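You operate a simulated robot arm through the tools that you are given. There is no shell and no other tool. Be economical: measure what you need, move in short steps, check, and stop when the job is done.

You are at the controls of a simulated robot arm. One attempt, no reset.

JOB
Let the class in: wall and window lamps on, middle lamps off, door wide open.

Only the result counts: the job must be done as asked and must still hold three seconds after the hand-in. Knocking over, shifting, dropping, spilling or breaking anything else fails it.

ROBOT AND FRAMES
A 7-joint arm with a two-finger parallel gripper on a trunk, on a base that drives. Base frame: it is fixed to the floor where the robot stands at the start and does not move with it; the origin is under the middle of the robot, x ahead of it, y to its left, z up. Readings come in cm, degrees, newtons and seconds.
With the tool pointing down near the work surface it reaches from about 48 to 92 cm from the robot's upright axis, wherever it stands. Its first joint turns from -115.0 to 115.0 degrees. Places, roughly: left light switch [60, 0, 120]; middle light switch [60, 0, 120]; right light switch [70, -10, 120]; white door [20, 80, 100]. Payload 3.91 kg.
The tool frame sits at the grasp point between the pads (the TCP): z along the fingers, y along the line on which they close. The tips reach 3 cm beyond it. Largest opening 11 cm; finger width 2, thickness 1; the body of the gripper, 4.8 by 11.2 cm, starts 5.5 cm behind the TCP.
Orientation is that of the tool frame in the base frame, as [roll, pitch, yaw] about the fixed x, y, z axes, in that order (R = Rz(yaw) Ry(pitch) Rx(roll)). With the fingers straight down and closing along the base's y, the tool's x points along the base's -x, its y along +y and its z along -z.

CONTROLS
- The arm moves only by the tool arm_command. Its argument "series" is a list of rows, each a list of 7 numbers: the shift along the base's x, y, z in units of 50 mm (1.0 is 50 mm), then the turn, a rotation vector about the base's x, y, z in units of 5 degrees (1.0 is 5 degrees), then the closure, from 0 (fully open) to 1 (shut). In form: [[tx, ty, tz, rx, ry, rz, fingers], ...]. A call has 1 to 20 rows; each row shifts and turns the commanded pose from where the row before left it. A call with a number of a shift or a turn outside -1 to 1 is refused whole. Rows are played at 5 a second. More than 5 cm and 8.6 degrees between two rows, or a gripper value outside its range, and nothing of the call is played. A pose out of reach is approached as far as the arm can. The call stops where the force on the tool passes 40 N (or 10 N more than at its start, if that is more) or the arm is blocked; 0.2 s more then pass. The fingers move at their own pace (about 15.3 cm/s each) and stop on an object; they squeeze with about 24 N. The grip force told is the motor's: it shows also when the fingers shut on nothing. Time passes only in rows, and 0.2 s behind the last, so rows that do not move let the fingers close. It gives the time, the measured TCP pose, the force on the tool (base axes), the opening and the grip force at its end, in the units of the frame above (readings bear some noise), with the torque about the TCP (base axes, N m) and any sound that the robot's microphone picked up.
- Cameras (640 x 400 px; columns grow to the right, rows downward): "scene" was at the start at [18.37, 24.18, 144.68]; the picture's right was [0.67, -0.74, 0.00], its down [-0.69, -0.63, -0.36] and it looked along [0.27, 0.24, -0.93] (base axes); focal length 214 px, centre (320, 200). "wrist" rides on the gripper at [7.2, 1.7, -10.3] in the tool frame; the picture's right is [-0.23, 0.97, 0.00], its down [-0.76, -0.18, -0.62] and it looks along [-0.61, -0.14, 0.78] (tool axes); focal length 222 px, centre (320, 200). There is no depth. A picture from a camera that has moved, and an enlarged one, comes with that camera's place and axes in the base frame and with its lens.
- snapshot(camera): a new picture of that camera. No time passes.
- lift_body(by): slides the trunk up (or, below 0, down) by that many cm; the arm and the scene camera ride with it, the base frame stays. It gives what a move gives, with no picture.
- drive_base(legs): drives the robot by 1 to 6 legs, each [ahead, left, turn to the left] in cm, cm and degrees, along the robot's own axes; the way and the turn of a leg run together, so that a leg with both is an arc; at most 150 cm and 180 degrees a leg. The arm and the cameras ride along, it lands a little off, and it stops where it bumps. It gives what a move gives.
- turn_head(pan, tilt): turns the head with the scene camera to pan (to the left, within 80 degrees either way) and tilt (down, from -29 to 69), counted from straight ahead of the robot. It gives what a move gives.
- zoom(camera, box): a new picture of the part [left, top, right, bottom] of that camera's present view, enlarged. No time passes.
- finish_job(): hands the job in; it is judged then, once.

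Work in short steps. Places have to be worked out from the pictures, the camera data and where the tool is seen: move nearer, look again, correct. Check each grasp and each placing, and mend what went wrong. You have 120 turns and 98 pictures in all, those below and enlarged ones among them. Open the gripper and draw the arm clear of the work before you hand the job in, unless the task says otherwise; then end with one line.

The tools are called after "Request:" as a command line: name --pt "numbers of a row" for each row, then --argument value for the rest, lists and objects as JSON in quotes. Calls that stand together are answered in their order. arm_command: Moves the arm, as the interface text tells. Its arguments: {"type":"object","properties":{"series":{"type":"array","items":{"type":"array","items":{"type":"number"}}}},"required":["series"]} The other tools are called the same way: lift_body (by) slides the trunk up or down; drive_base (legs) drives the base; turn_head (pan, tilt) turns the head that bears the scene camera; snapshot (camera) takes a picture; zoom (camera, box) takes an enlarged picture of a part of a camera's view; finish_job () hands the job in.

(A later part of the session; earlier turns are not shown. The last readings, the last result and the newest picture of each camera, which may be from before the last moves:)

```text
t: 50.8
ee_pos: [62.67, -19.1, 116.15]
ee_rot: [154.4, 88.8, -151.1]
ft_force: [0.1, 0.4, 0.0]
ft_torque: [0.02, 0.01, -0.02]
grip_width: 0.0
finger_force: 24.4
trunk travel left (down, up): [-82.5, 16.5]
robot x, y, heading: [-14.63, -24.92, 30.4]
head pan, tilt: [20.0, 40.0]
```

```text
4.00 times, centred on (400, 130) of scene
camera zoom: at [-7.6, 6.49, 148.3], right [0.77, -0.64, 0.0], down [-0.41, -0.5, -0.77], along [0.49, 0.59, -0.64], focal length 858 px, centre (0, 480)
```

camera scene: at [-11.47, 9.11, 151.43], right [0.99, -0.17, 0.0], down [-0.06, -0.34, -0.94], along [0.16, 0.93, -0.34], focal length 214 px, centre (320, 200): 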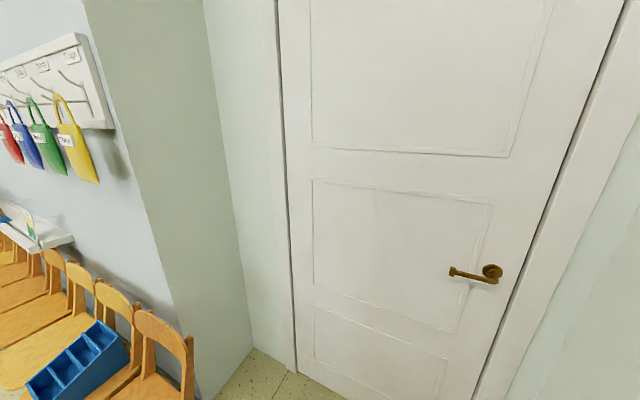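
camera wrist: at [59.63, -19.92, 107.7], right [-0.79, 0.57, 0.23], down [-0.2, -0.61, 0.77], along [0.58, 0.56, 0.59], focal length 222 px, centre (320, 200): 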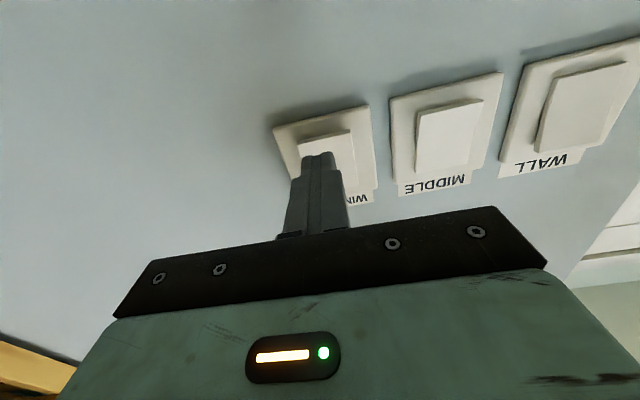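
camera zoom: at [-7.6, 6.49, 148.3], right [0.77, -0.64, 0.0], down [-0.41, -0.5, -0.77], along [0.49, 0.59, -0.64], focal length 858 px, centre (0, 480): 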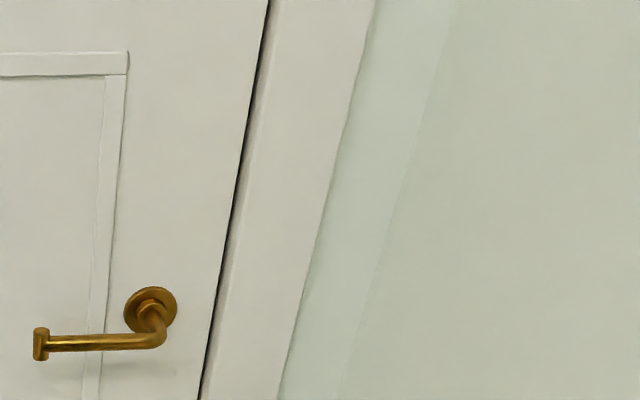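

No hinge knuckles seen yet; I zoom on the door's left gap to judge which way it swings.

Request:
turn_head --pan 55 --tilt 30

Request:
zoom --camera "scene" --box '[200, 0, 360, 200]'

Request:
zoom --camera "scene" --box '[200, 180, 380, 400]'

```text
t: 51.8
ee_pos: [62.57, -19.13, 115.95]
ee_rot: [154.6, 88.9, -150.9]
ft_force: [-0.3, -0.1, -0.8]
ft_torque: [0.04, -0.01, 0.03]
grip_width: 0.0
finger_force: 23.8
trunk travel left (down, up): [-82.5, 16.5]
robot x, y, heading: [-15.04, -25.15, 30.6]
head pan, tilt: [55.0, 30.0]
```

```text
2.00 times, centred on (280, 100) of scene
camera zoom: at [-12.29, 8.94, 149.83], right [1.0, -0.08, 0.0], down [-0.04, -0.5, -0.87], along [0.07, 0.86, -0.5], focal length 429 px, centre (400, 400)
```

zoom: 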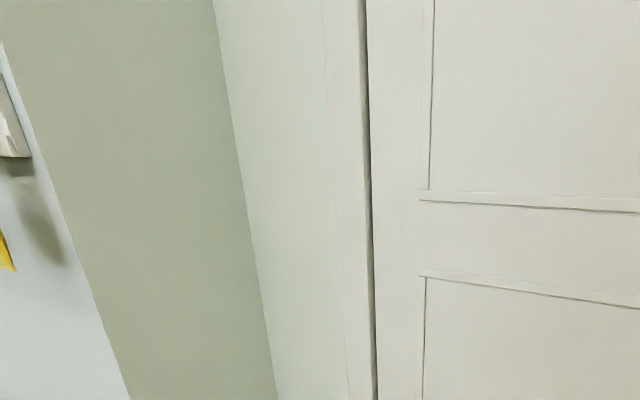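

```text
1.82 times, centred on (290, 290) of scene
camera zoom: at [-12.29, 8.94, 149.83], right [1.0, -0.08, 0.0], down [-0.04, -0.5, -0.87], along [0.07, 0.86, -0.5], focal length 390 px, centre (374, 36)
```

zoom: 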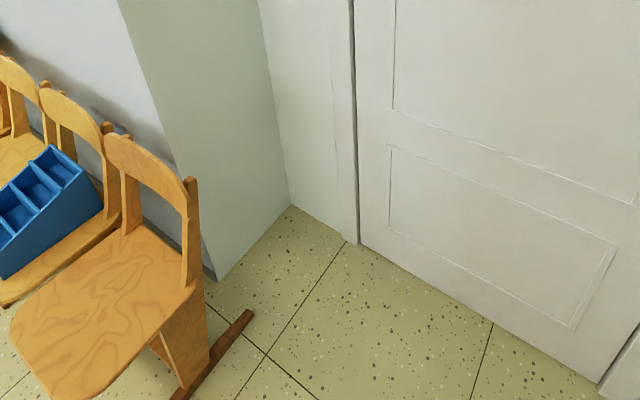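

No hinges on this side, so the door probably pushes away, hinged at left. I shift the arm 30 cm left along the wall, so that turning left to face the door keeps it clear of the corner.

Request:
arm_command --pt "-0.8 0.56 0 0 0 0 1" --pt "-0.8 0.56 0 0 0 0 1" --pt "-0.8 0.56 0 0 0 0 1" --pt "-0.8 0.56 0 0 0 0 1" --pt "-0.8 0.56 0 0 0 0 1" --pt "-0.8 0.56 0 0 0 0 1"

Request:
turn_head --pan 0 --tilt 40

Request:
snapshot --camera "scene"

```text
t: 53.2
ee_pos: [47.11, -0.97, 113.36]
ee_rot: [154.2, 88.9, -151.5]
ft_force: [1.0, 0.2, 0.2]
ft_torque: [0.03, 0.04, 0.05]
grip_width: 0.0
finger_force: 23.9
out of reach, approached as far as the arm can: row 4, 5, 6
trunk travel left (down, up): [-82.5, 16.5]
robot x, y, heading: [-15.26, -25.11, 30.5]
head pan, tilt: [55.0, 30.0]
```

```text
t: 54.5
ee_pos: [47.15, -0.99, 113.44]
ee_rot: [153.4, 88.9, -152.0]
ft_force: [0.9, 0.1, -1.0]
ft_torque: [0.03, 0.02, 0.04]
grip_width: 0.0
finger_force: 24.4
trunk travel left (down, up): [-82.5, 16.5]
robot x, y, heading: [-14.77, -24.87, 30.6]
head pan, tilt: [0.0, 40.0]
```

```text
58 pictures are left
camera scene: at [-5.69, 4.25, 148.29], right [0.51, -0.86, 0.0], down [-0.55, -0.33, -0.77], along [0.66, 0.39, -0.64], focal length 214 px, centre (320, 200)
```

scene: 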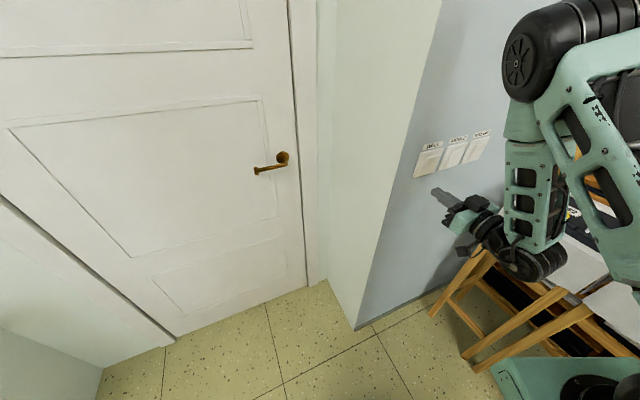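

The arm came too near the wall. I move the base left/back first (parallel to the wall), then turn to face the door.

Request:
drive_base --legs '[[-10.7, 11.6, 0], [0, 0, 24.3]]'

Request:
snapshot --camera "scene"

```text
t: 57.1
ee_pos: [16.61, 27.02, 113.41]
ee_rot: [153.5, 89.0, -127.7]
ft_force: [-0.4, 0.5, -0.1]
ft_torque: [0.02, 0.01, -0.01]
grip_width: 0.0
finger_force: 24.4
trunk travel left (down, up): [-82.5, 16.5]
robot x, y, heading: [-30.58, -20.12, 54.7]
head pan, tilt: [0.0, 40.0]
```

```text
57 pictures are left
camera scene: at [-33.83, 10.18, 148.29], right [0.82, -0.58, 0.0], down [-0.37, -0.52, -0.77], along [0.44, 0.63, -0.64], focal length 214 px, centre (320, 200)
```

scene: 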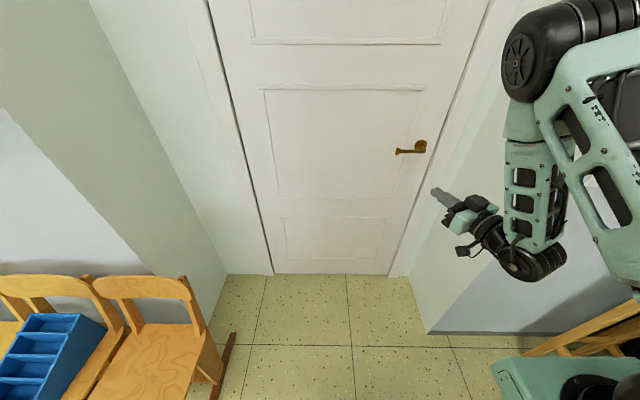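

I now face the door squarely; handle rechecks at lever t≈0..10, n≈70, z≈107. I square the tool to the door, then drive left 12 and forward 25 cm into the middle of the recess.

Request:
arm_command --pt "0 0 0 0 0 -0.97 1" --pt "0 0 0 0 0 -0.97 1" --pt "0 0 0 0 0 -0.97 1" --pt "0 0 0 0 0 -0.97 1" --pt "0 0 0 0 0 -0.97 1"

Request:
drive_base --legs '[[0, 12, 0], [25, 0, 0]]'

Request:
snapshot --camera "scene"

```text
t: 58.4
ee_pos: [25.17, 23.06, 114.15]
ee_rot: [146.1, 88.6, -158.6]
ft_force: [-0.3, -0.6, 0.2]
ft_torque: [-0.01, 0.01, -0.02]
grip_width: 0.0
finger_force: 23.7
out of reach, approached as far as the arm can: row 1, 2, 3, 4, 5
trunk travel left (down, up): [-82.5, 16.5]
robot x, y, heading: [-30.16, -20.02, 54.7]
head pan, tilt: [0.0, 40.0]
```

```text
t: 61.0
ee_pos: [29.62, 50.46, 114.17]
ee_rot: [146.4, 88.6, -158.1]
ft_force: [0.4, -0.6, 1.1]
ft_torque: [-0.02, 0.0, 0.01]
grip_width: 0.0
finger_force: 24.4
trunk travel left (down, up): [-82.5, 16.5]
robot x, y, heading: [-26.1, 7.54, 54.8]
head pan, tilt: [0.0, 40.0]
```

```text
56 pictures are left
camera scene: at [-29.41, 37.39, 148.3], right [0.82, -0.57, 0.0], down [-0.37, -0.53, -0.77], along [0.44, 0.63, -0.64], focal length 214 px, centre (320, 200)
```

scene: 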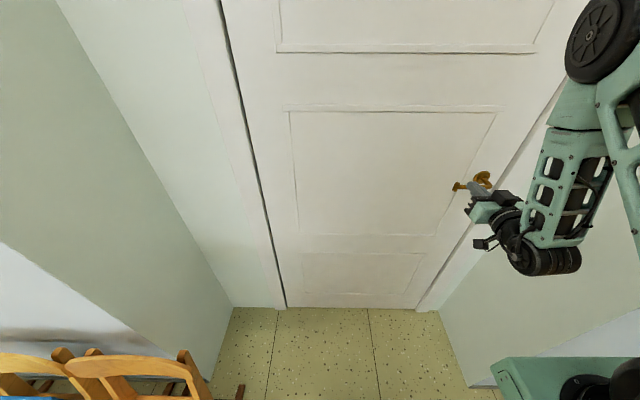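

TCP is at t=-5, n=58, above lever height. I move it over the lever (t≈3, n≈70), staying at z≈114.

Request:
arm_command --pt "0.67 0.26 0 0 0 0 1" --pt "0.67 0.26 0 0 0 0 1" --pt "0.67 0.26 0 0 0 0 1" --pt "0.67 0.26 0 0 0 0 1"

Request:
zoom --camera "scene" --box '[420, 120, 580, 240]'

Request:
snapshot --camera "wrist"

```text
t: 62.0
ee_pos: [43.27, 55.54, 114.17]
ee_rot: [146.3, 88.6, -158.0]
ft_force: [-0.4, -0.2, 0.5]
ft_torque: [0.0, 0.02, 0.01]
grip_width: 0.01
finger_force: 23.9
trunk travel left (down, up): [-82.5, 16.5]
robot x, y, heading: [-25.96, 7.3, 54.9]
head pan, tilt: [0.0, 40.0]
```

```text
3.33 times, centred on (500, 180) of scene
camera zoom: at [-29.44, 37.38, 148.3], right [0.82, -0.57, 0.0], down [-0.37, -0.53, -0.77], along [0.44, 0.63, -0.64], focal length 715 px, centre (-280, 267)
```

zoom: 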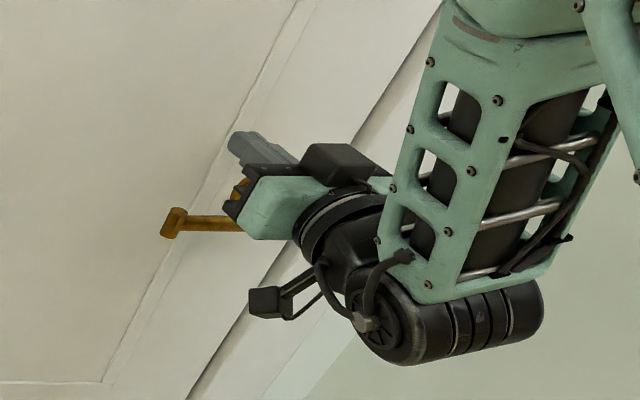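

```text
54 pictures are left
camera wrist: at [35.83, 47.91, 107.13], right [-0.8, 0.55, 0.24], down [-0.19, -0.61, 0.77], along [0.57, 0.57, 0.59], focal length 222 px, centre (320, 200)
```

wrist: 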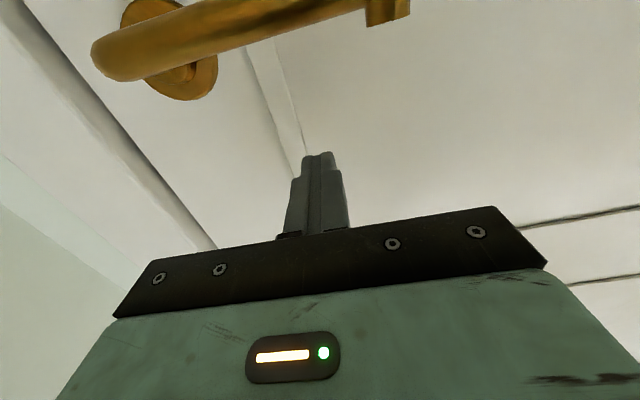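

The closed fingers sit above the lever with tips about 2 cm from the door. I shift 2 cm toward the lever's end and press down in 1 cm steps.

Request:
arm_command --pt "-0.3 0.22 0 0 0 0 1" --pt "0 0 -0.4 0 0 0 1" --pt "0 0 -0.4 0 0 0 1" --pt "0 0 -0.2 0 0 0 1" --pt "0 0 -0.2 0 0 0 1" --pt "0 0 -0.2 0 0 0 1" --pt "0 0 -0.2 0 0 0 1" --pt "0 0 -0.2 0 0 0 1"

Request:
zoom --camera "scene" --box '[420, 120, 580, 240]'

```text
t: 63.8
ee_pos: [41.66, 56.56, 105.26]
ee_rot: [144.6, 88.7, -159.9]
ft_force: [-0.3, -1.1, 4.2]
ft_torque: [-0.04, -0.03, -0.02]
grip_width: 0.03
finger_force: 24.0
trunk travel left (down, up): [-82.5, 16.5]
robot x, y, heading: [-25.73, 7.37, 54.9]
head pan, tilt: [0.0, 40.0]
```

```text
3.33 times, centred on (500, 180) of scene
camera zoom: at [-29.43, 37.37, 148.3], right [0.82, -0.58, 0.0], down [-0.37, -0.53, -0.77], along [0.44, 0.63, -0.64], focal length 715 px, centre (-280, 267)
```

zoom: 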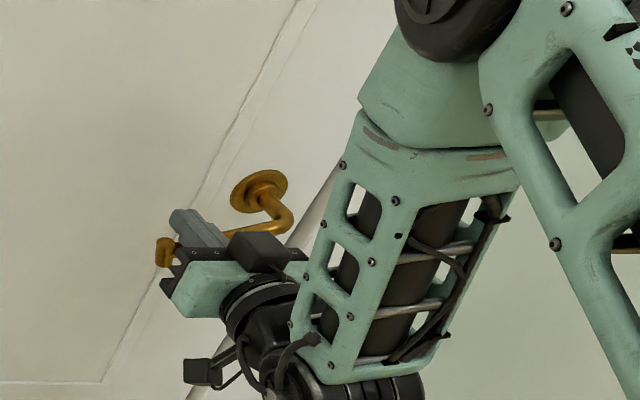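

The lever is turning down under the fingers with little force. I press on down.

Request:
arm_command --pt "0 0 -0.2 0 0 0 1" --pt "0 0 -0.2 0 0 0 1" --pt "0 0 -0.2 0 0 0 1" --pt "0 0 -0.2 0 0 0 1" --pt "0 0 -0.2 0 0 0 1"

Request:
zoom --camera "scene" --box '[420, 120, 580, 240]'

```text
t: 65.0
ee_pos: [41.55, 57.23, 101.12]
ee_rot: [82.5, 89.4, 138.6]
ft_force: [-7.9, 1.5, 14.2]
ft_torque: [-0.13, -0.05, -0.11]
grip_width: 0.0
finger_force: 23.6
trunk travel left (down, up): [-82.5, 16.5]
robot x, y, heading: [-25.95, 7.18, 55.0]
head pan, tilt: [0.0, 40.0]
stopped in row 5: the force on the tool passed its limit (the readings are from after the stop); the commanded pose is now the measured one
```

```text
3.33 times, centred on (500, 180) of scene
camera zoom: at [-29.54, 37.35, 148.29], right [0.82, -0.57, 0.0], down [-0.37, -0.53, -0.77], along [0.44, 0.63, -0.64], focal length 715 px, centre (-280, 267)
```

zoom: 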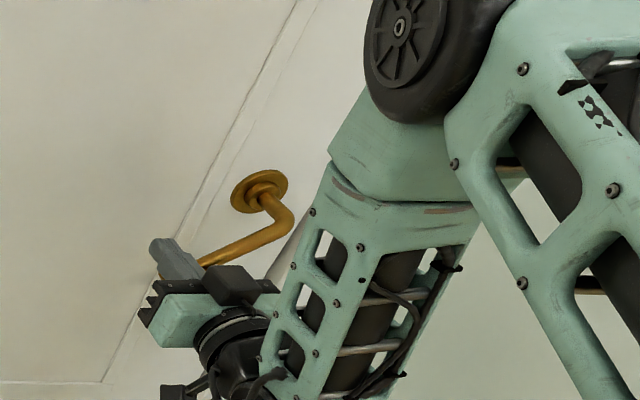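

The lever is at its stop. Holding it down, I push forward along n.

Request:
arm_command --pt "0.115 0.163 -0.03 0 0 0 1" --pt "0.115 0.163 0 0 0 0 1" --pt "0.115 0.163 0 0 0 0 1" --pt "0.115 0.163 0 0 0 0 1" --pt "0.115 0.163 0 0 0 0 1"

Request:
snapshot --camera "scene"

```text
t: 65.9
ee_pos: [42.92, 59.52, 101.18]
ee_rot: [86.3, 89.2, 142.5]
ft_force: [-21.9, -16.3, 20.5]
ft_torque: [-0.59, 0.26, -0.86]
grip_width: 0.02
finger_force: 23.9
trunk travel left (down, up): [-82.5, 16.5]
robot x, y, heading: [-25.59, 7.25, 54.9]
head pan, tilt: [0.0, 40.0]
stopped in row 4: the force on the tool passed its limit (the readings are from after the stop); the commanded pose is now the measured one
```

```text
51 pictures are left
camera scene: at [-29.69, 37.23, 148.31], right [0.82, -0.57, 0.0], down [-0.37, -0.53, -0.77], along [0.44, 0.63, -0.64], focal length 214 px, centre (320, 200)
```

scene: 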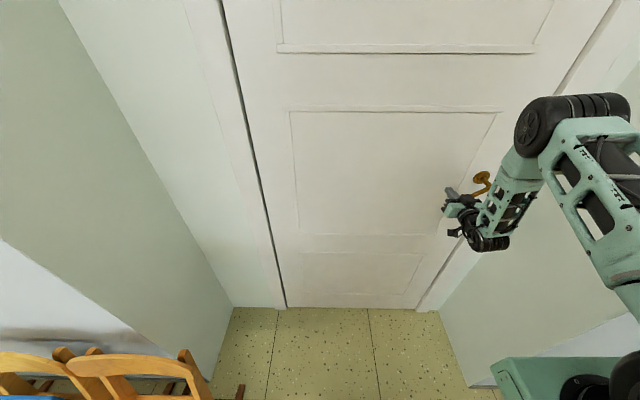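

The tip presses the door at n≈76 with about 27 N and no motion evident. I zoom on the door edge for signs of movement.

Request:
zoom --camera "scene" --box '[400, 60, 620, 320]'

Request:
snapshot --camera "wrist"

```text
1.54 times, centred on (510, 190) of scene
camera zoom: at [-29.69, 37.23, 148.31], right [0.82, -0.57, 0.0], down [-0.37, -0.53, -0.77], along [0.44, 0.63, -0.64], focal length 330 px, centre (28, 215)
```

zoom: 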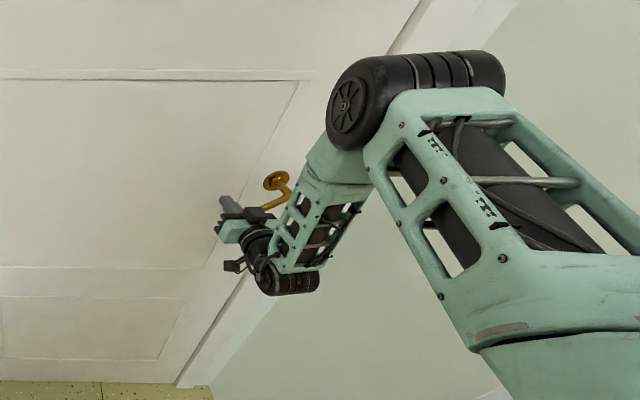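

```text
49 pictures are left
camera wrist: at [35.64, 51.96, 93.87], right [-0.81, 0.54, 0.24], down [-0.19, -0.62, 0.76], along [0.56, 0.57, 0.61], focal length 222 px, centre (320, 200)
```

wrist: 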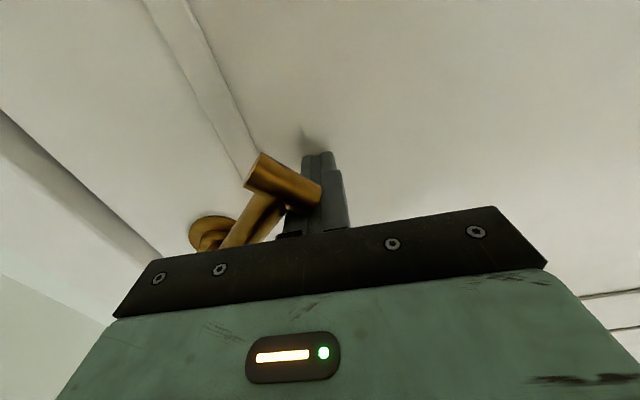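

Unclear whether the latch released: the fingers sit right at the lever's end cap. I lift off, shift 4 cm toward the pivot for firm contact, and press down again to the stop.

Request:
arm_command --pt "-0.23 -0.327 0.1 0 0 0 1" --pt "0 0 0.9 0 0 0 1" --pt "0 0 0.9 0 0 0 1" --pt "0.65 -0.46 0 0 0 0 1" --pt "0.0 0.0 -0.6 0 0 0 1" --pt "0.0 0.0 -0.4 0 0 0 1" --pt "0.0 0.0 -0.2 0 0 0 1" --pt "0.0 0.0 -0.2 0 0 0 1" --pt "0.0 0.0 -0.2 0 0 0 1" --pt "0.0 0.0 -0.2 0 0 0 1" --pt "0.0 0.0 -0.2 0 0 0 1" --pt "0.0 0.0 -0.2 0 0 0 1" --pt "0.0 0.0 -0.2 0 0 0 1"

Request:
snapshot --camera "wrist"

```text
t: 67.7
ee_pos: [45.34, 56.2, 104.47]
ee_rot: [19.8, 88.6, 76.3]
ft_force: [-1.5, 5.4, 14.2]
ft_torque: [-0.25, 0.03, -0.11]
grip_width: 0.01
finger_force: 24.0
trunk travel left (down, up): [-82.5, 16.5]
robot x, y, heading: [-25.58, 7.33, 54.9]
head pan, tilt: [0.0, 40.0]
stopped in row 9: the force on the tool passed its limit (the readings are from after the stop); the commanded pose is now the measured one
```

```text
48 pictures are left
camera wrist: at [38.21, 48.75, 97.02], right [-0.81, 0.53, 0.24], down [-0.2, -0.64, 0.75], along [0.55, 0.56, 0.62], focal length 222 px, centre (320, 200)
```

wrist: 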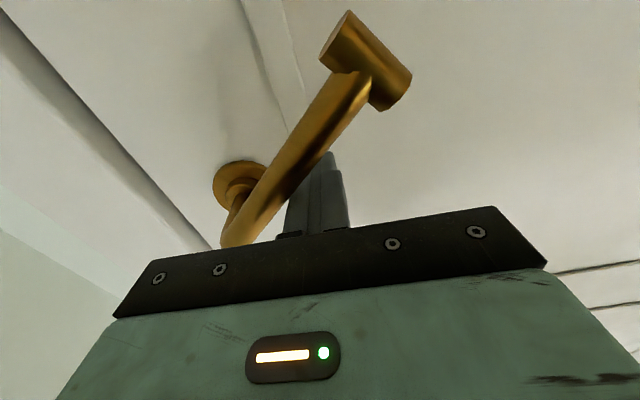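

Lever firmly down about 40°. I push forward again with it held.

Request:
arm_command --pt "0.115 0.163 -0.1 0 0 0 1" --pt "0.115 0.163 -0.04 0 0 0 1" --pt "0.115 0.163 -0.02 0 0 0 1" --pt "0.115 0.163 0 0 0 0 1" --pt "0.115 0.163 0 0 0 0 1"

Request:
zoom --camera "scene" --box '[400, 60, 620, 320]'

```text
t: 68.1
ee_pos: [45.58, 56.85, 104.39]
ee_rot: [15.0, 88.2, 71.8]
ft_force: [-9.3, 1.1, 13.7]
ft_torque: [-0.37, 0.15, -0.28]
grip_width: 0.01
finger_force: 24.5
trunk travel left (down, up): [-82.5, 16.5]
robot x, y, heading: [-25.97, 6.76, 55.0]
head pan, tilt: [0.0, 40.0]
stopped in row 1: the force on the tool passed its limit (the readings are from after the stop); the commanded pose is now the measured one
```

```text
1.54 times, centred on (510, 190) of scene
camera zoom: at [-29.62, 37.35, 148.28], right [0.82, -0.57, 0.0], down [-0.37, -0.53, -0.77], along [0.44, 0.63, -0.64], focal length 330 px, centre (28, 215)
```

zoom: 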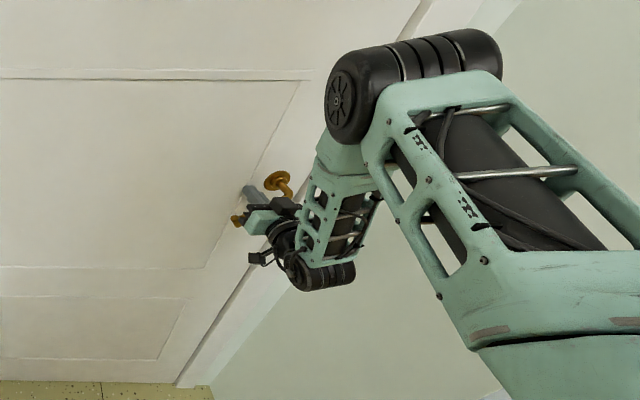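

The extra down-press tripped the limit. I push purely forward now.

Request:
arm_command --pt "0.058 0.082 0 0 0 0 1" --pt "0.058 0.082 0 0 0 0 1" --pt "0.058 0.082 0 0 0 0 1" --pt "0.058 0.082 0 0 0 0 1" --pt "0.058 0.082 0 0 0 0 1" --pt "0.058 0.082 0 0 0 0 1" --pt "0.058 0.082 0 0 0 0 1" --pt "0.058 0.082 0 0 0 0 1"

Request:
snapshot --camera "wrist"

```text
t: 68.7
ee_pos: [45.82, 57.24, 104.2]
ee_rot: [18.8, 88.3, 75.5]
ft_force: [-21.6, -14.0, 15.7]
ft_torque: [-0.49, 0.22, -0.5]
grip_width: 0.02
finger_force: 23.9
trunk travel left (down, up): [-82.5, 16.5]
robot x, y, heading: [-25.8, 7.33, 55.0]
head pan, tilt: [0.0, 40.0]
stopped in row 3: the force on the tool passed its limit (the readings are from after the stop); the commanded pose is now the measured one
```

```text
46 pictures are left
camera wrist: at [38.81, 49.85, 96.86], right [-0.82, 0.53, 0.24], down [-0.2, -0.64, 0.74], along [0.54, 0.56, 0.63], focal length 222 px, centre (320, 200)
```

wrist: 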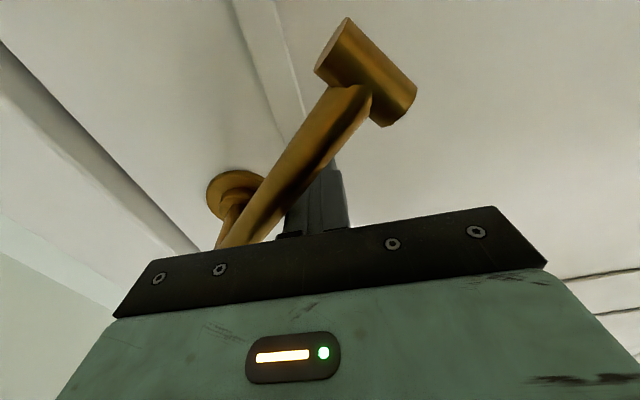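

The door stays rigid at 40 N with the lever down, so it must be a pull door. I'll grip the lever from above with the fingers either side of it; first I release, back off and raise.

Request:
arm_command --pt "-0.23 -0.327 0.2 0 0 0 1" --pt "-0.115 -0.163 0.9 0 0 0 1" --pt "-0.23 -0.327 0.9 0 0 0 1" --pt "-0.46 -0.653 0.6 0 0 0 1" --pt "-0.46 -0.653 0.6 0 0 0 1" --pt "-0.46 -0.653 0.6 0 0 0 1"

Request:
arm_command --pt "0 0 0 0.576 0.817 0 1" --pt "0 0 0 0.576 0.817 0 1" --pt "0 0 0 0.576 0.817 0 1" --pt "0 0 0 0.576 0.817 0 1" --pt "0 0 0 0.576 0.817 0 1" --pt "0 0 0 0.576 0.817 0 1" --pt "0 0 0 0.576 0.817 0 1" --pt "0 0 0 0.576 0.817 0 1" --pt "0 0 0 0.576 0.817 0 1" --pt "0 0 0 0.576 0.817 0 1" --pt "0 0 0 0.576 0.817 0 1" --pt "0 0 0 0.576 0.817 0 1" --pt "0 0 0 0.576 0.817 0 1" --pt "0 0 0 0.576 0.817 0 1" --pt "0 0 0 0.576 0.817 0 1" --pt "0 0 0 0.576 0.817 0 1" --pt "0 0 0 0.576 0.817 0 1" --pt "0 0 0 0.576 0.817 0 1"

Request:
snapshot --camera "scene"

```text
t: 70.1
ee_pos: [36.24, 43.61, 123.22]
ee_rot: [25.3, 88.6, 82.1]
ft_force: [0.0, -0.2, 0.6]
ft_torque: [0.03, -0.02, 0.0]
grip_width: 0.0
finger_force: 23.3
trunk travel left (down, up): [-82.5, 16.5]
robot x, y, heading: [-25.83, 7.12, 54.8]
head pan, tilt: [0.0, 40.0]
```

```text
t: 73.9
ee_pos: [36.27, 43.6, 123.05]
ee_rot: [88.2, -0.6, 143.5]
ft_force: [0.5, -0.2, 0.2]
ft_torque: [-0.03, -0.03, 0.02]
grip_width: 0.0
finger_force: 24.2
trunk travel left (down, up): [-82.5, 16.5]
robot x, y, heading: [-25.8, 6.98, 54.8]
head pan, tilt: [0.0, 40.0]
```

```text
45 pictures are left
camera scene: at [-29.51, 37.38, 148.29], right [0.82, -0.57, 0.0], down [-0.37, -0.53, -0.77], along [0.44, 0.63, -0.64], focal length 214 px, centre (320, 200)
```

scene: 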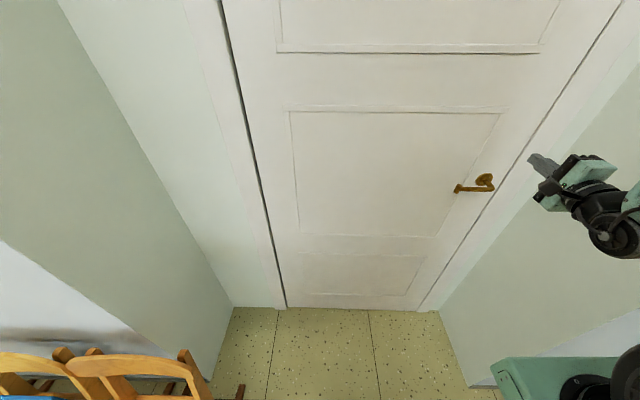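

Roll done (fingers close vertically). Now I tilt the tool 65° downward and open the fingers to about 6 cm.

Request:
arm_command --pt "0 0 0 -0.817 0.576 0 0.42" --pt "0 0 0 -0.817 0.576 0 0.42" --pt "0 0 0 -0.817 0.576 0 0.42" --pt "0 0 0 -0.817 0.576 0 0.42" --pt "0 0 0 -0.817 0.576 0 0.42" --pt "0 0 0 -0.817 0.576 0 0.42" --pt "0 0 0 -0.817 0.576 0 0.42" --pt "0 0 0 -0.817 0.576 0 0.42" --pt "0 0 0 -0.817 0.576 0 0.42" --pt "0 0 0 -0.817 0.576 0 0.42" --pt "0 0 0 -0.817 0.576 0 0.42" --pt "0 0 0 -0.817 0.576 0 0.42" --pt "0 0 0 -0.817 0.576 0 0.42"

Request:
snapshot --camera "scene"

Request:
snapshot --camera "wrist"

```text
t: 76.7
ee_pos: [36.36, 43.49, 123.14]
ee_rot: [153.1, 1.0, 143.8]
ft_force: [-0.2, -0.4, -0.6]
ft_torque: [0.01, -0.01, 0.01]
grip_width: 6.37
finger_force: 0.1
trunk travel left (down, up): [-82.5, 16.5]
robot x, y, heading: [-26.18, 7.02, 55.1]
head pan, tilt: [0.0, 40.0]
```

```text
44 pictures are left
camera scene: at [-29.52, 37.36, 148.3], right [0.82, -0.57, 0.0], down [-0.37, -0.53, -0.77], along [0.44, 0.63, -0.64], focal length 214 px, centre (320, 200)
```

scene: 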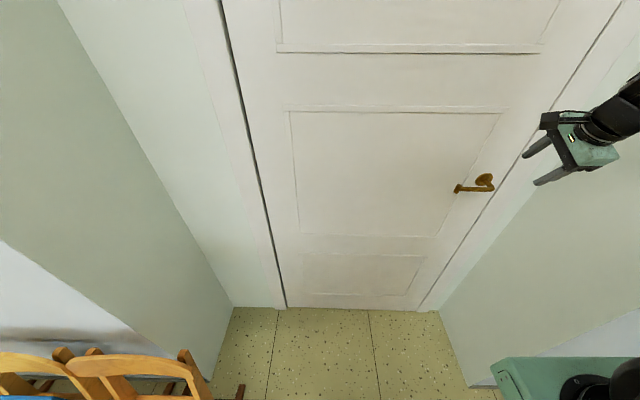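

```text
43 pictures are left
camera wrist: at [28.42, 45.36, 133.01], right [0.69, 0.57, 0.45], down [0.35, -0.8, 0.49], along [0.64, -0.18, -0.75], focal length 222 px, centre (320, 200)
```

wrist: 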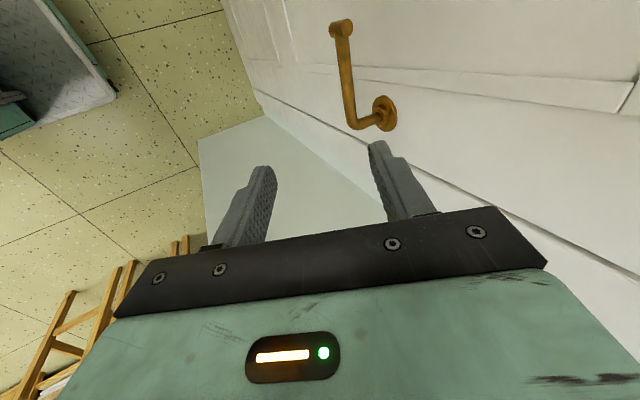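

The wrist view confirms the lever at n≈69.5, t 0..9, z≈107. I position the open fingers above it and approach partly, then check.

Request:
arm_command --pt "0.42 0.77 -0.7 0 0 0 0.42" --pt "0.42 0.77 -0.7 0 0 0 0.42" --pt "0.173 0.245 -0.6 0 0 0 0.42" --pt "0 0 0 0 0 0 0.42"

Request:
snapshot --camera "wrist"

Request:
zoom --camera "scene" --box '[420, 120, 580, 240]'

```text
refused: row 1 steps farther than a row can; nothing moved
```

```text
42 pictures are left
camera wrist: at [28.42, 45.36, 133.01], right [0.69, 0.57, 0.45], down [0.35, -0.8, 0.49], along [0.64, -0.18, -0.75], focal length 222 px, centre (320, 200)
```

wrist: 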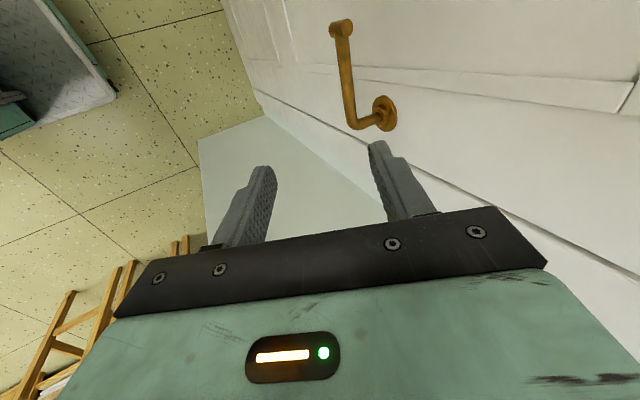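

```text
3.33 times, centred on (500, 180) of scene
camera zoom: at [-29.52, 37.36, 148.3], right [0.82, -0.57, 0.0], down [-0.37, -0.53, -0.77], along [0.44, 0.63, -0.64], focal length 715 px, centre (-280, 267)
```

zoom: 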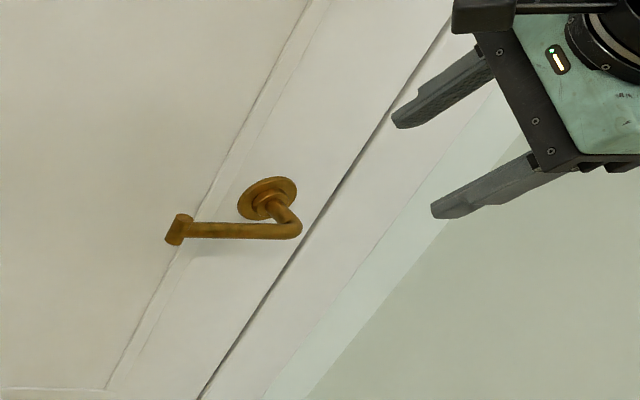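

That row's vector exceeded 5 cm; I redo it in three smaller rows.

Request:
arm_command --pt "0.28 0.51 -0.47 0 0 0 0.42" --pt "0.28 0.51 -0.47 0 0 0 0.42" --pt "0.28 0.51 -0.47 0 0 0 0.42" --pt "0.173 0.245 -0.6 0 0 0 0.42" --pt "0 0 0 0 0 0 0.42"

Request:
snapshot --camera "wrist"

Request:
zoom --camera "scene" --box '[420, 120, 580, 240]'

```text
t: 77.9
ee_pos: [41.62, 52.51, 112.99]
ee_rot: [153.0, 0.9, 143.7]
ft_force: [-0.5, -0.5, -0.2]
ft_torque: [0.0, 0.0, 0.0]
grip_width: 6.36
finger_force: 0.1
trunk travel left (down, up): [-82.5, 16.5]
robot x, y, heading: [-26.06, 7.34, 55.1]
head pan, tilt: [0.0, 40.0]
```

```text
40 pictures are left
camera wrist: at [33.72, 54.28, 122.95], right [0.69, 0.57, 0.45], down [0.35, -0.8, 0.49], along [0.64, -0.18, -0.75], focal length 222 px, centre (320, 200)
```

wrist: 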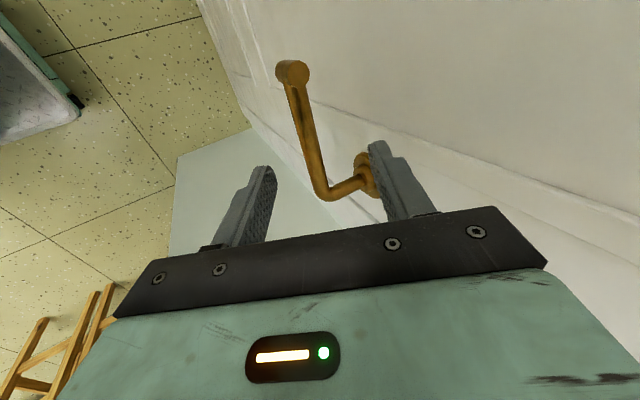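

```text
3.33 times, centred on (500, 180) of scene
camera zoom: at [-29.51, 37.38, 148.29], right [0.82, -0.57, 0.0], down [-0.37, -0.53, -0.77], along [0.44, 0.63, -0.64], focal length 715 px, centre (-280, 267)
```

zoom: 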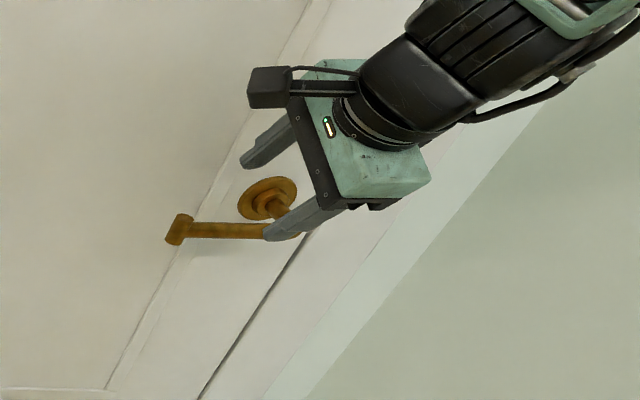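

The lever lies between the fingers. I go the remaining 6.5 cm and check before closing.

Request:
arm_command --pt "0.17 0.24 -0.55 0 0 0 0.42" --pt "0.17 0.24 -0.55 0 0 0 0.42" --pt "0 0 0 0 0 0 0.42"

Request:
snapshot --camera "wrist"

```text
t: 78.7
ee_pos: [43.15, 54.91, 107.56]
ee_rot: [153.0, 1.0, 143.8]
ft_force: [-0.2, 1.6, 0.0]
ft_torque: [0.0, 0.0, -0.05]
grip_width: 6.36
finger_force: 0.1
trunk travel left (down, up): [-82.5, 16.5]
robot x, y, heading: [-25.85, 7.02, 55.2]
head pan, tilt: [0.0, 40.0]
```

```text
38 pictures are left
camera wrist: at [35.23, 56.79, 117.44], right [0.69, 0.57, 0.45], down [0.35, -0.8, 0.49], along [0.64, -0.18, -0.75], focal length 222 px, centre (320, 200)
```

wrist: 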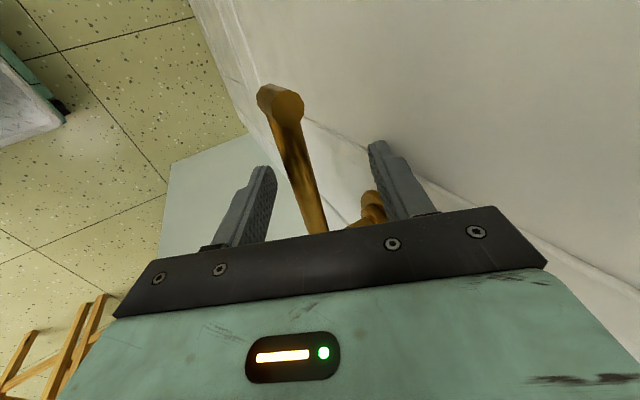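

The lever is centred between the pads. I close the gripper.

Request:
arm_command --pt "0 0 0 0 0 0 1" --pt "0 0 0 0 0 0 1" --pt "0 0 0 0 0 0 1"

Request:
snapshot --camera "wrist"

```text
t: 79.1
ee_pos: [42.57, 54.25, 106.95]
ee_rot: [154.0, 0.5, 143.6]
ft_force: [-6.6, -6.3, 3.0]
ft_torque: [-0.08, 0.0, -0.61]
grip_width: 1.61
finger_force: 23.8
trunk travel left (down, up): [-82.5, 16.5]
robot x, y, heading: [-25.84, 7.12, 54.9]
head pan, tilt: [0.0, 40.0]
stopped in row 2: the force on the tool passed its limit (the readings are from after the stop); the commanded pose is now the measured one
```

```text
37 pictures are left
camera wrist: at [34.9, 56.19, 116.94], right [0.7, 0.57, 0.43], down [0.35, -0.8, 0.49], along [0.62, -0.19, -0.76], focal length 222 px, centre (320, 200)
```

wrist: 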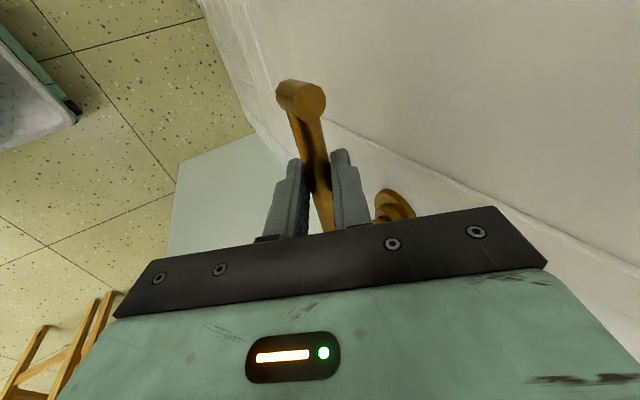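

Firm grip (1.6 cm). I turn the lever down 40° along its arc about the pivot, rotating the tool with it.

Request:
arm_command --pt "0.004 -0.003 -0.122 -0.576 -0.817 0 1" --pt "0.013 -0.009 -0.121 -0.576 -0.817 0 1" --pt "0.021 -0.015 -0.119 -0.576 -0.817 0 1" --pt "0.029 -0.021 -0.116 -0.576 -0.817 0 1" --pt "0.038 -0.026 -0.113 -0.576 -0.817 0 1" --pt "0.046 -0.032 -0.108 -0.576 -0.817 0 1" --pt "0.054 -0.038 -0.103 -0.576 -0.817 0 1" --pt "0.06 -0.043 -0.097 -0.576 -0.817 0 1"

Request:
zoom --camera "scene" --box '[420, 120, 580, 240]'

```text
t: 80.9
ee_pos: [43.78, 53.94, 102.34]
ee_rot: [153.0, 40.4, 143.6]
ft_force: [-23.1, 22.9, 3.4]
ft_torque: [0.54, 0.89, 0.39]
grip_width: 1.55
finger_force: 45.3
trunk travel left (down, up): [-82.5, 16.5]
robot x, y, heading: [-25.7, 7.39, 54.7]
head pan, tilt: [0.0, 40.0]
```

```text
3.33 times, centred on (500, 180) of scene
camera zoom: at [-29.68, 37.46, 148.29], right [0.82, -0.57, 0.0], down [-0.37, -0.53, -0.77], along [0.44, 0.63, -0.64], focal length 715 px, centre (-280, 267)
```

zoom: 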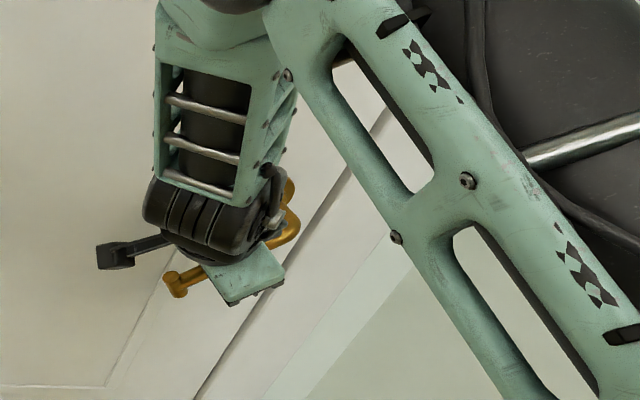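

Lever is down; there's a sideways load of ~32 N, which I relieve slightly, then pull gently toward the room.

Request:
arm_command --pt "-0.065 0.046 0 0 0 0 1" --pt "-0.06 -0.08 0 0 0 0 1" --pt "-0.06 -0.08 0 0 0 0 1" --pt "-0.115 -0.163 0 0 0 0 1" --pt "-0.115 -0.163 0 0 0 0 1"

Request:
snapshot --camera "scene"

```text
t: 82.1
ee_pos: [41.77, 51.6, 102.31]
ee_rot: [153.1, 40.5, 143.5]
ft_force: [-23.8, 23.2, 8.7]
ft_torque: [0.67, 0.02, -0.42]
grip_width: 1.6
finger_force: 44.9
trunk travel left (down, up): [-82.5, 16.5]
robot x, y, heading: [-25.51, 6.87, 54.7]
head pan, tilt: [0.0, 40.0]
```

```text
35 pictures are left
camera scene: at [-29.72, 37.45, 148.28], right [0.82, -0.57, 0.0], down [-0.37, -0.53, -0.77], along [0.44, 0.63, -0.64], focal length 214 px, centre (320, 200)
```

scene: 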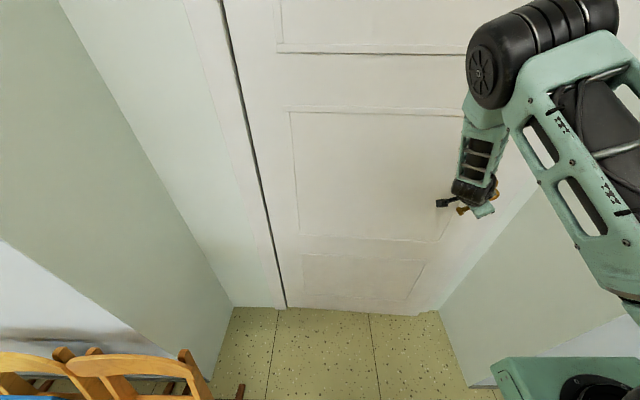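

The door is coming: it's ajar about 2°. I continue pulling along the hinge arc (about 15° more), turning the tool with it.

Request:
arm_command --pt "-0.272 -0.282 0 0 0 -0.3 1" --pt "-0.272 -0.282 0 0 0 -0.3 1" --pt "-0.286 -0.267 0 0 0 -0.3 1" --pt "-0.286 -0.267 0 0 0 -0.3 1" --pt "-0.302 -0.25 0 0 0 -0.3 1" --pt "-0.302 -0.25 0 0 0 -0.3 1" --pt "-0.313 -0.234 0 0 0 -0.3 1" --pt "-0.313 -0.234 0 0 0 -0.3 1" --pt "-0.326 -0.218 0 0 0 -0.3 1" --pt "-0.326 -0.218 0 0 0 -0.3 1"

Request:
snapshot --camera "scene"

```text
t: 84.3
ee_pos: [26.78, 38.86, 102.44]
ee_rot: [153.1, 40.6, 128.5]
ft_force: [-17.2, 30.0, -4.9]
ft_torque: [1.01, 0.35, -0.25]
grip_width: 1.62
finger_force: 44.8
trunk travel left (down, up): [-82.5, 16.5]
robot x, y, heading: [-25.91, 6.74, 54.8]
head pan, tilt: [0.0, 40.0]
```

```text
34 pictures are left
camera scene: at [-29.61, 37.52, 148.25], right [0.82, -0.57, 0.0], down [-0.37, -0.53, -0.77], along [0.44, 0.63, -0.64], focal length 214 px, centre (320, 200)
```

scene: 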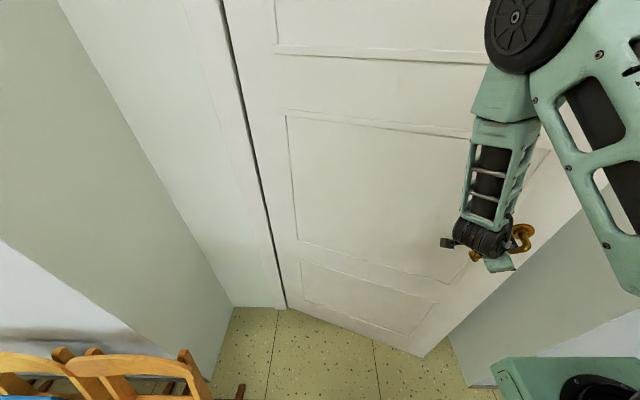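

The door is open about 17°. I let the lever back up along its arc before releasing it.

Request:
arm_command --pt "-0.045 0.058 0.097 0.79 0.613 0 1" --pt "-0.04 0.052 0.103 0.79 0.613 0 1" --pt "-0.034 0.044 0.108 0.79 0.613 0 1" --pt "-0.028 0.036 0.113 0.79 0.613 0 1" --pt "-0.022 0.028 0.116 0.79 0.613 0 1" --pt "-0.016 0.021 0.119 0.79 0.613 0 1" --pt "-0.01 0.013 0.121 0.79 0.613 0 1" --pt "-0.003 0.004 0.122 0.79 0.613 0 1"

Request:
snapshot --camera "wrist"

```text
t: 86.1
ee_pos: [27.13, 40.3, 106.63]
ee_rot: [152.8, 0.5, 127.8]
ft_force: [16.7, -24.4, -21.1]
ft_torque: [-0.15, 0.0, -1.02]
grip_width: 1.62
finger_force: 44.7
out of reach, approached as far as the arm can: row 4, 5, 7
trunk travel left (down, up): [-82.5, 16.5]
robot x, y, heading: [-25.64, 6.87, 54.9]
head pan, tilt: [0.0, 40.0]
```

```text
33 pictures are left
camera wrist: at [19.94, 44.23, 116.68], right [0.82, 0.35, 0.45], down [0.11, -0.87, 0.48], along [0.56, -0.34, -0.76], focal length 222 px, centre (320, 200)
```

wrist: 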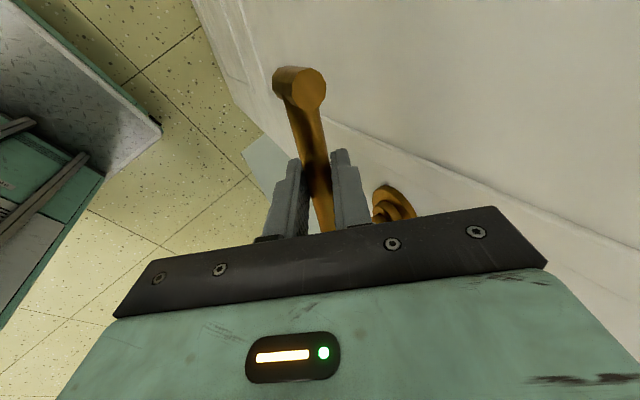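

The lever is level again. I open the fingers and retract upward along the tool axis.

Request:
arm_command --pt "0 0 0 0 0 0 0.42" --pt "0 0 0 0 0 0 0.42" --pt "-0.18 -0.14 0.44 0 0 0 0.42" --pt "-0.24 -0.19 0.6 0 0 0 0.42" --pt "-0.24 -0.19 0.6 0 0 0 0.42"

Request:
snapshot --camera "scene"

```text
t: 87.3
ee_pos: [25.65, 39.83, 115.51]
ee_rot: [152.9, 0.5, 128.2]
ft_force: [0.5, 0.7, 0.5]
ft_torque: [-0.02, 0.02, 0.02]
grip_width: 6.37
finger_force: 0.0
out of reach, approached as far as the arm can: row 3, 4, 5
trunk travel left (down, up): [-82.5, 16.5]
robot x, y, heading: [-25.54, 7.33, 55.0]
head pan, tilt: [0.0, 40.0]
```

```text
32 pictures are left
camera scene: at [-29.47, 37.37, 148.29], right [0.82, -0.57, 0.0], down [-0.37, -0.53, -0.77], along [0.44, 0.63, -0.64], focal length 214 px, centre (320, 200)
```

scene: 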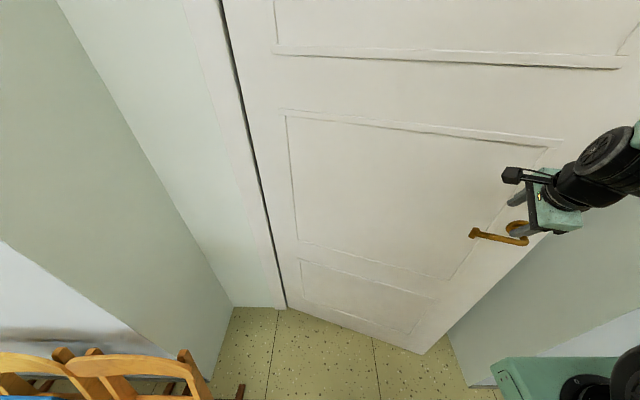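

Released cleanly. I back the robot 25 cm (space known to be free) to make room, keeping the arm above lever height.

Request:
drive_base --legs '[[-25, 0, 0]]'

Request:
snapshot --camera "scene"

```text
t: 89.2
ee_pos: [11.18, 19.1, 115.56]
ee_rot: [152.9, 0.6, 127.9]
ft_force: [0.8, -0.3, -0.2]
ft_torque: [-0.02, 0.02, 0.01]
grip_width: 6.39
finger_force: 0.0
trunk travel left (down, up): [-82.5, 16.5]
robot x, y, heading: [-40.43, -13.82, 54.6]
head pan, tilt: [0.0, 40.0]
```

```text
31 pictures are left
camera scene: at [-43.91, 16.79, 148.29], right [0.82, -0.58, 0.0], down [-0.37, -0.52, -0.77], along [0.44, 0.62, -0.64], focal length 214 px, centre (320, 200)
```

scene: 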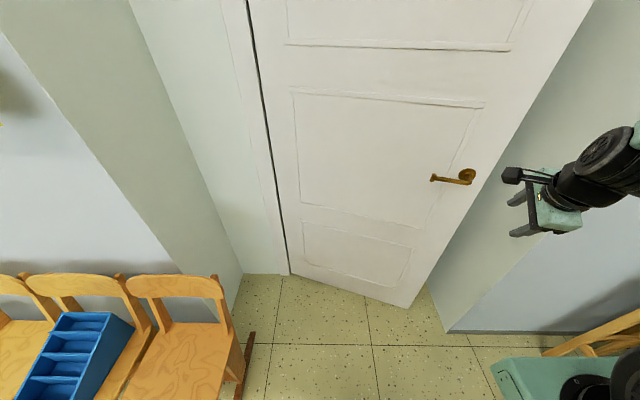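

The door holds ajar. I return to the same straddle pose over the lever (arm reach now better) and lower onto it.

Request:
arm_command --pt "0.483 0.68 0.06 0 0 0 0.42" --pt "0.483 0.68 0.06 0 0 0 0.42" --pt "0.483 0.68 0 0 0 0 0.42" --pt "0.483 0.68 0 0 0 0 0.42" --pt "0.483 0.68 0 0 0 0 0.42" --pt "0.383 0.6 0 0 0 0 0.42" --pt "0.1 0.1 -0.4 0 0 0 0.42" --pt "0 0 0 0 0 0 0.42"

Request:
snapshot --camera "wrist"

```text
t: 91.0
ee_pos: [25.63, 39.72, 114.06]
ee_rot: [152.8, 0.6, 127.8]
ft_force: [-0.3, -0.8, -0.4]
ft_torque: [-0.02, -0.02, -0.03]
grip_width: 6.38
finger_force: 0.0
trunk travel left (down, up): [-82.5, 16.5]
robot x, y, heading: [-40.09, -13.29, 54.8]
head pan, tilt: [0.0, 40.0]
```

```text
30 pictures are left
camera wrist: at [18.52, 43.5, 124.18], right [0.82, 0.36, 0.45], down [0.12, -0.87, 0.48], along [0.56, -0.34, -0.75], focal length 222 px, centre (320, 200)
```

wrist: 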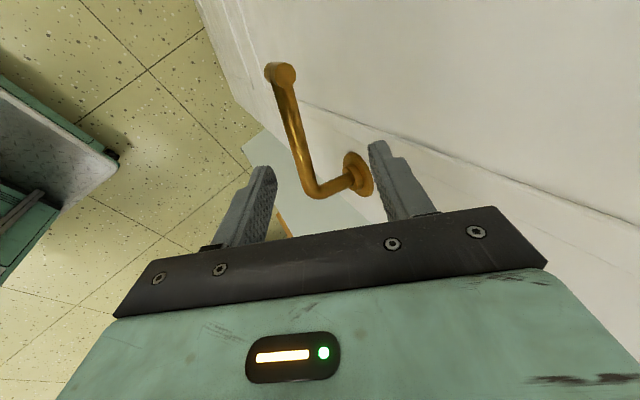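

Lever again between the fingers. I lower and close loosely (~3 cm) so the far finger acts as a hook.

Request:
arm_command --pt "0.2 0.12 -0.72 0 0 0 0.42" --pt "0.2 0.12 -0.72 0 0 0 0.42" --pt "0 0 0 0 0 0 0.72" --pt "0 0 0 0 0 0 0.72"

Request:
snapshot --camera "wrist"

```text
t: 92.0
ee_pos: [27.6, 40.71, 106.83]
ee_rot: [152.8, 0.6, 127.9]
ft_force: [0.4, 0.3, 0.7]
ft_torque: [-0.02, 0.01, 0.02]
grip_width: 3.07
finger_force: 0.0
trunk travel left (down, up): [-82.5, 16.5]
robot x, y, heading: [-40.43, -13.72, 54.9]
head pan, tilt: [0.0, 40.0]
```

```text
29 pictures are left
camera wrist: at [20.54, 44.6, 116.88], right [0.82, 0.36, 0.45], down [0.12, -0.87, 0.48], along [0.56, -0.34, -0.75], focal length 222 px, centre (320, 200)
```

wrist: 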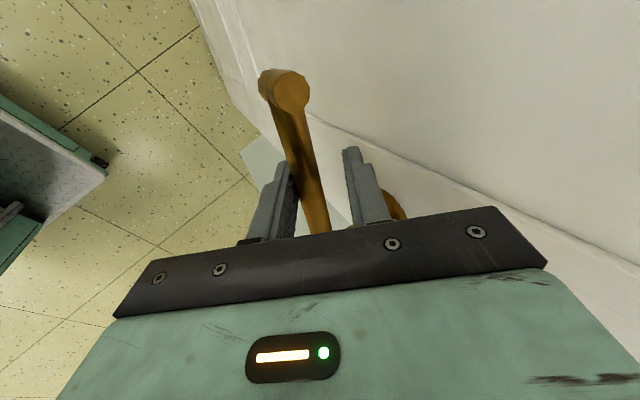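

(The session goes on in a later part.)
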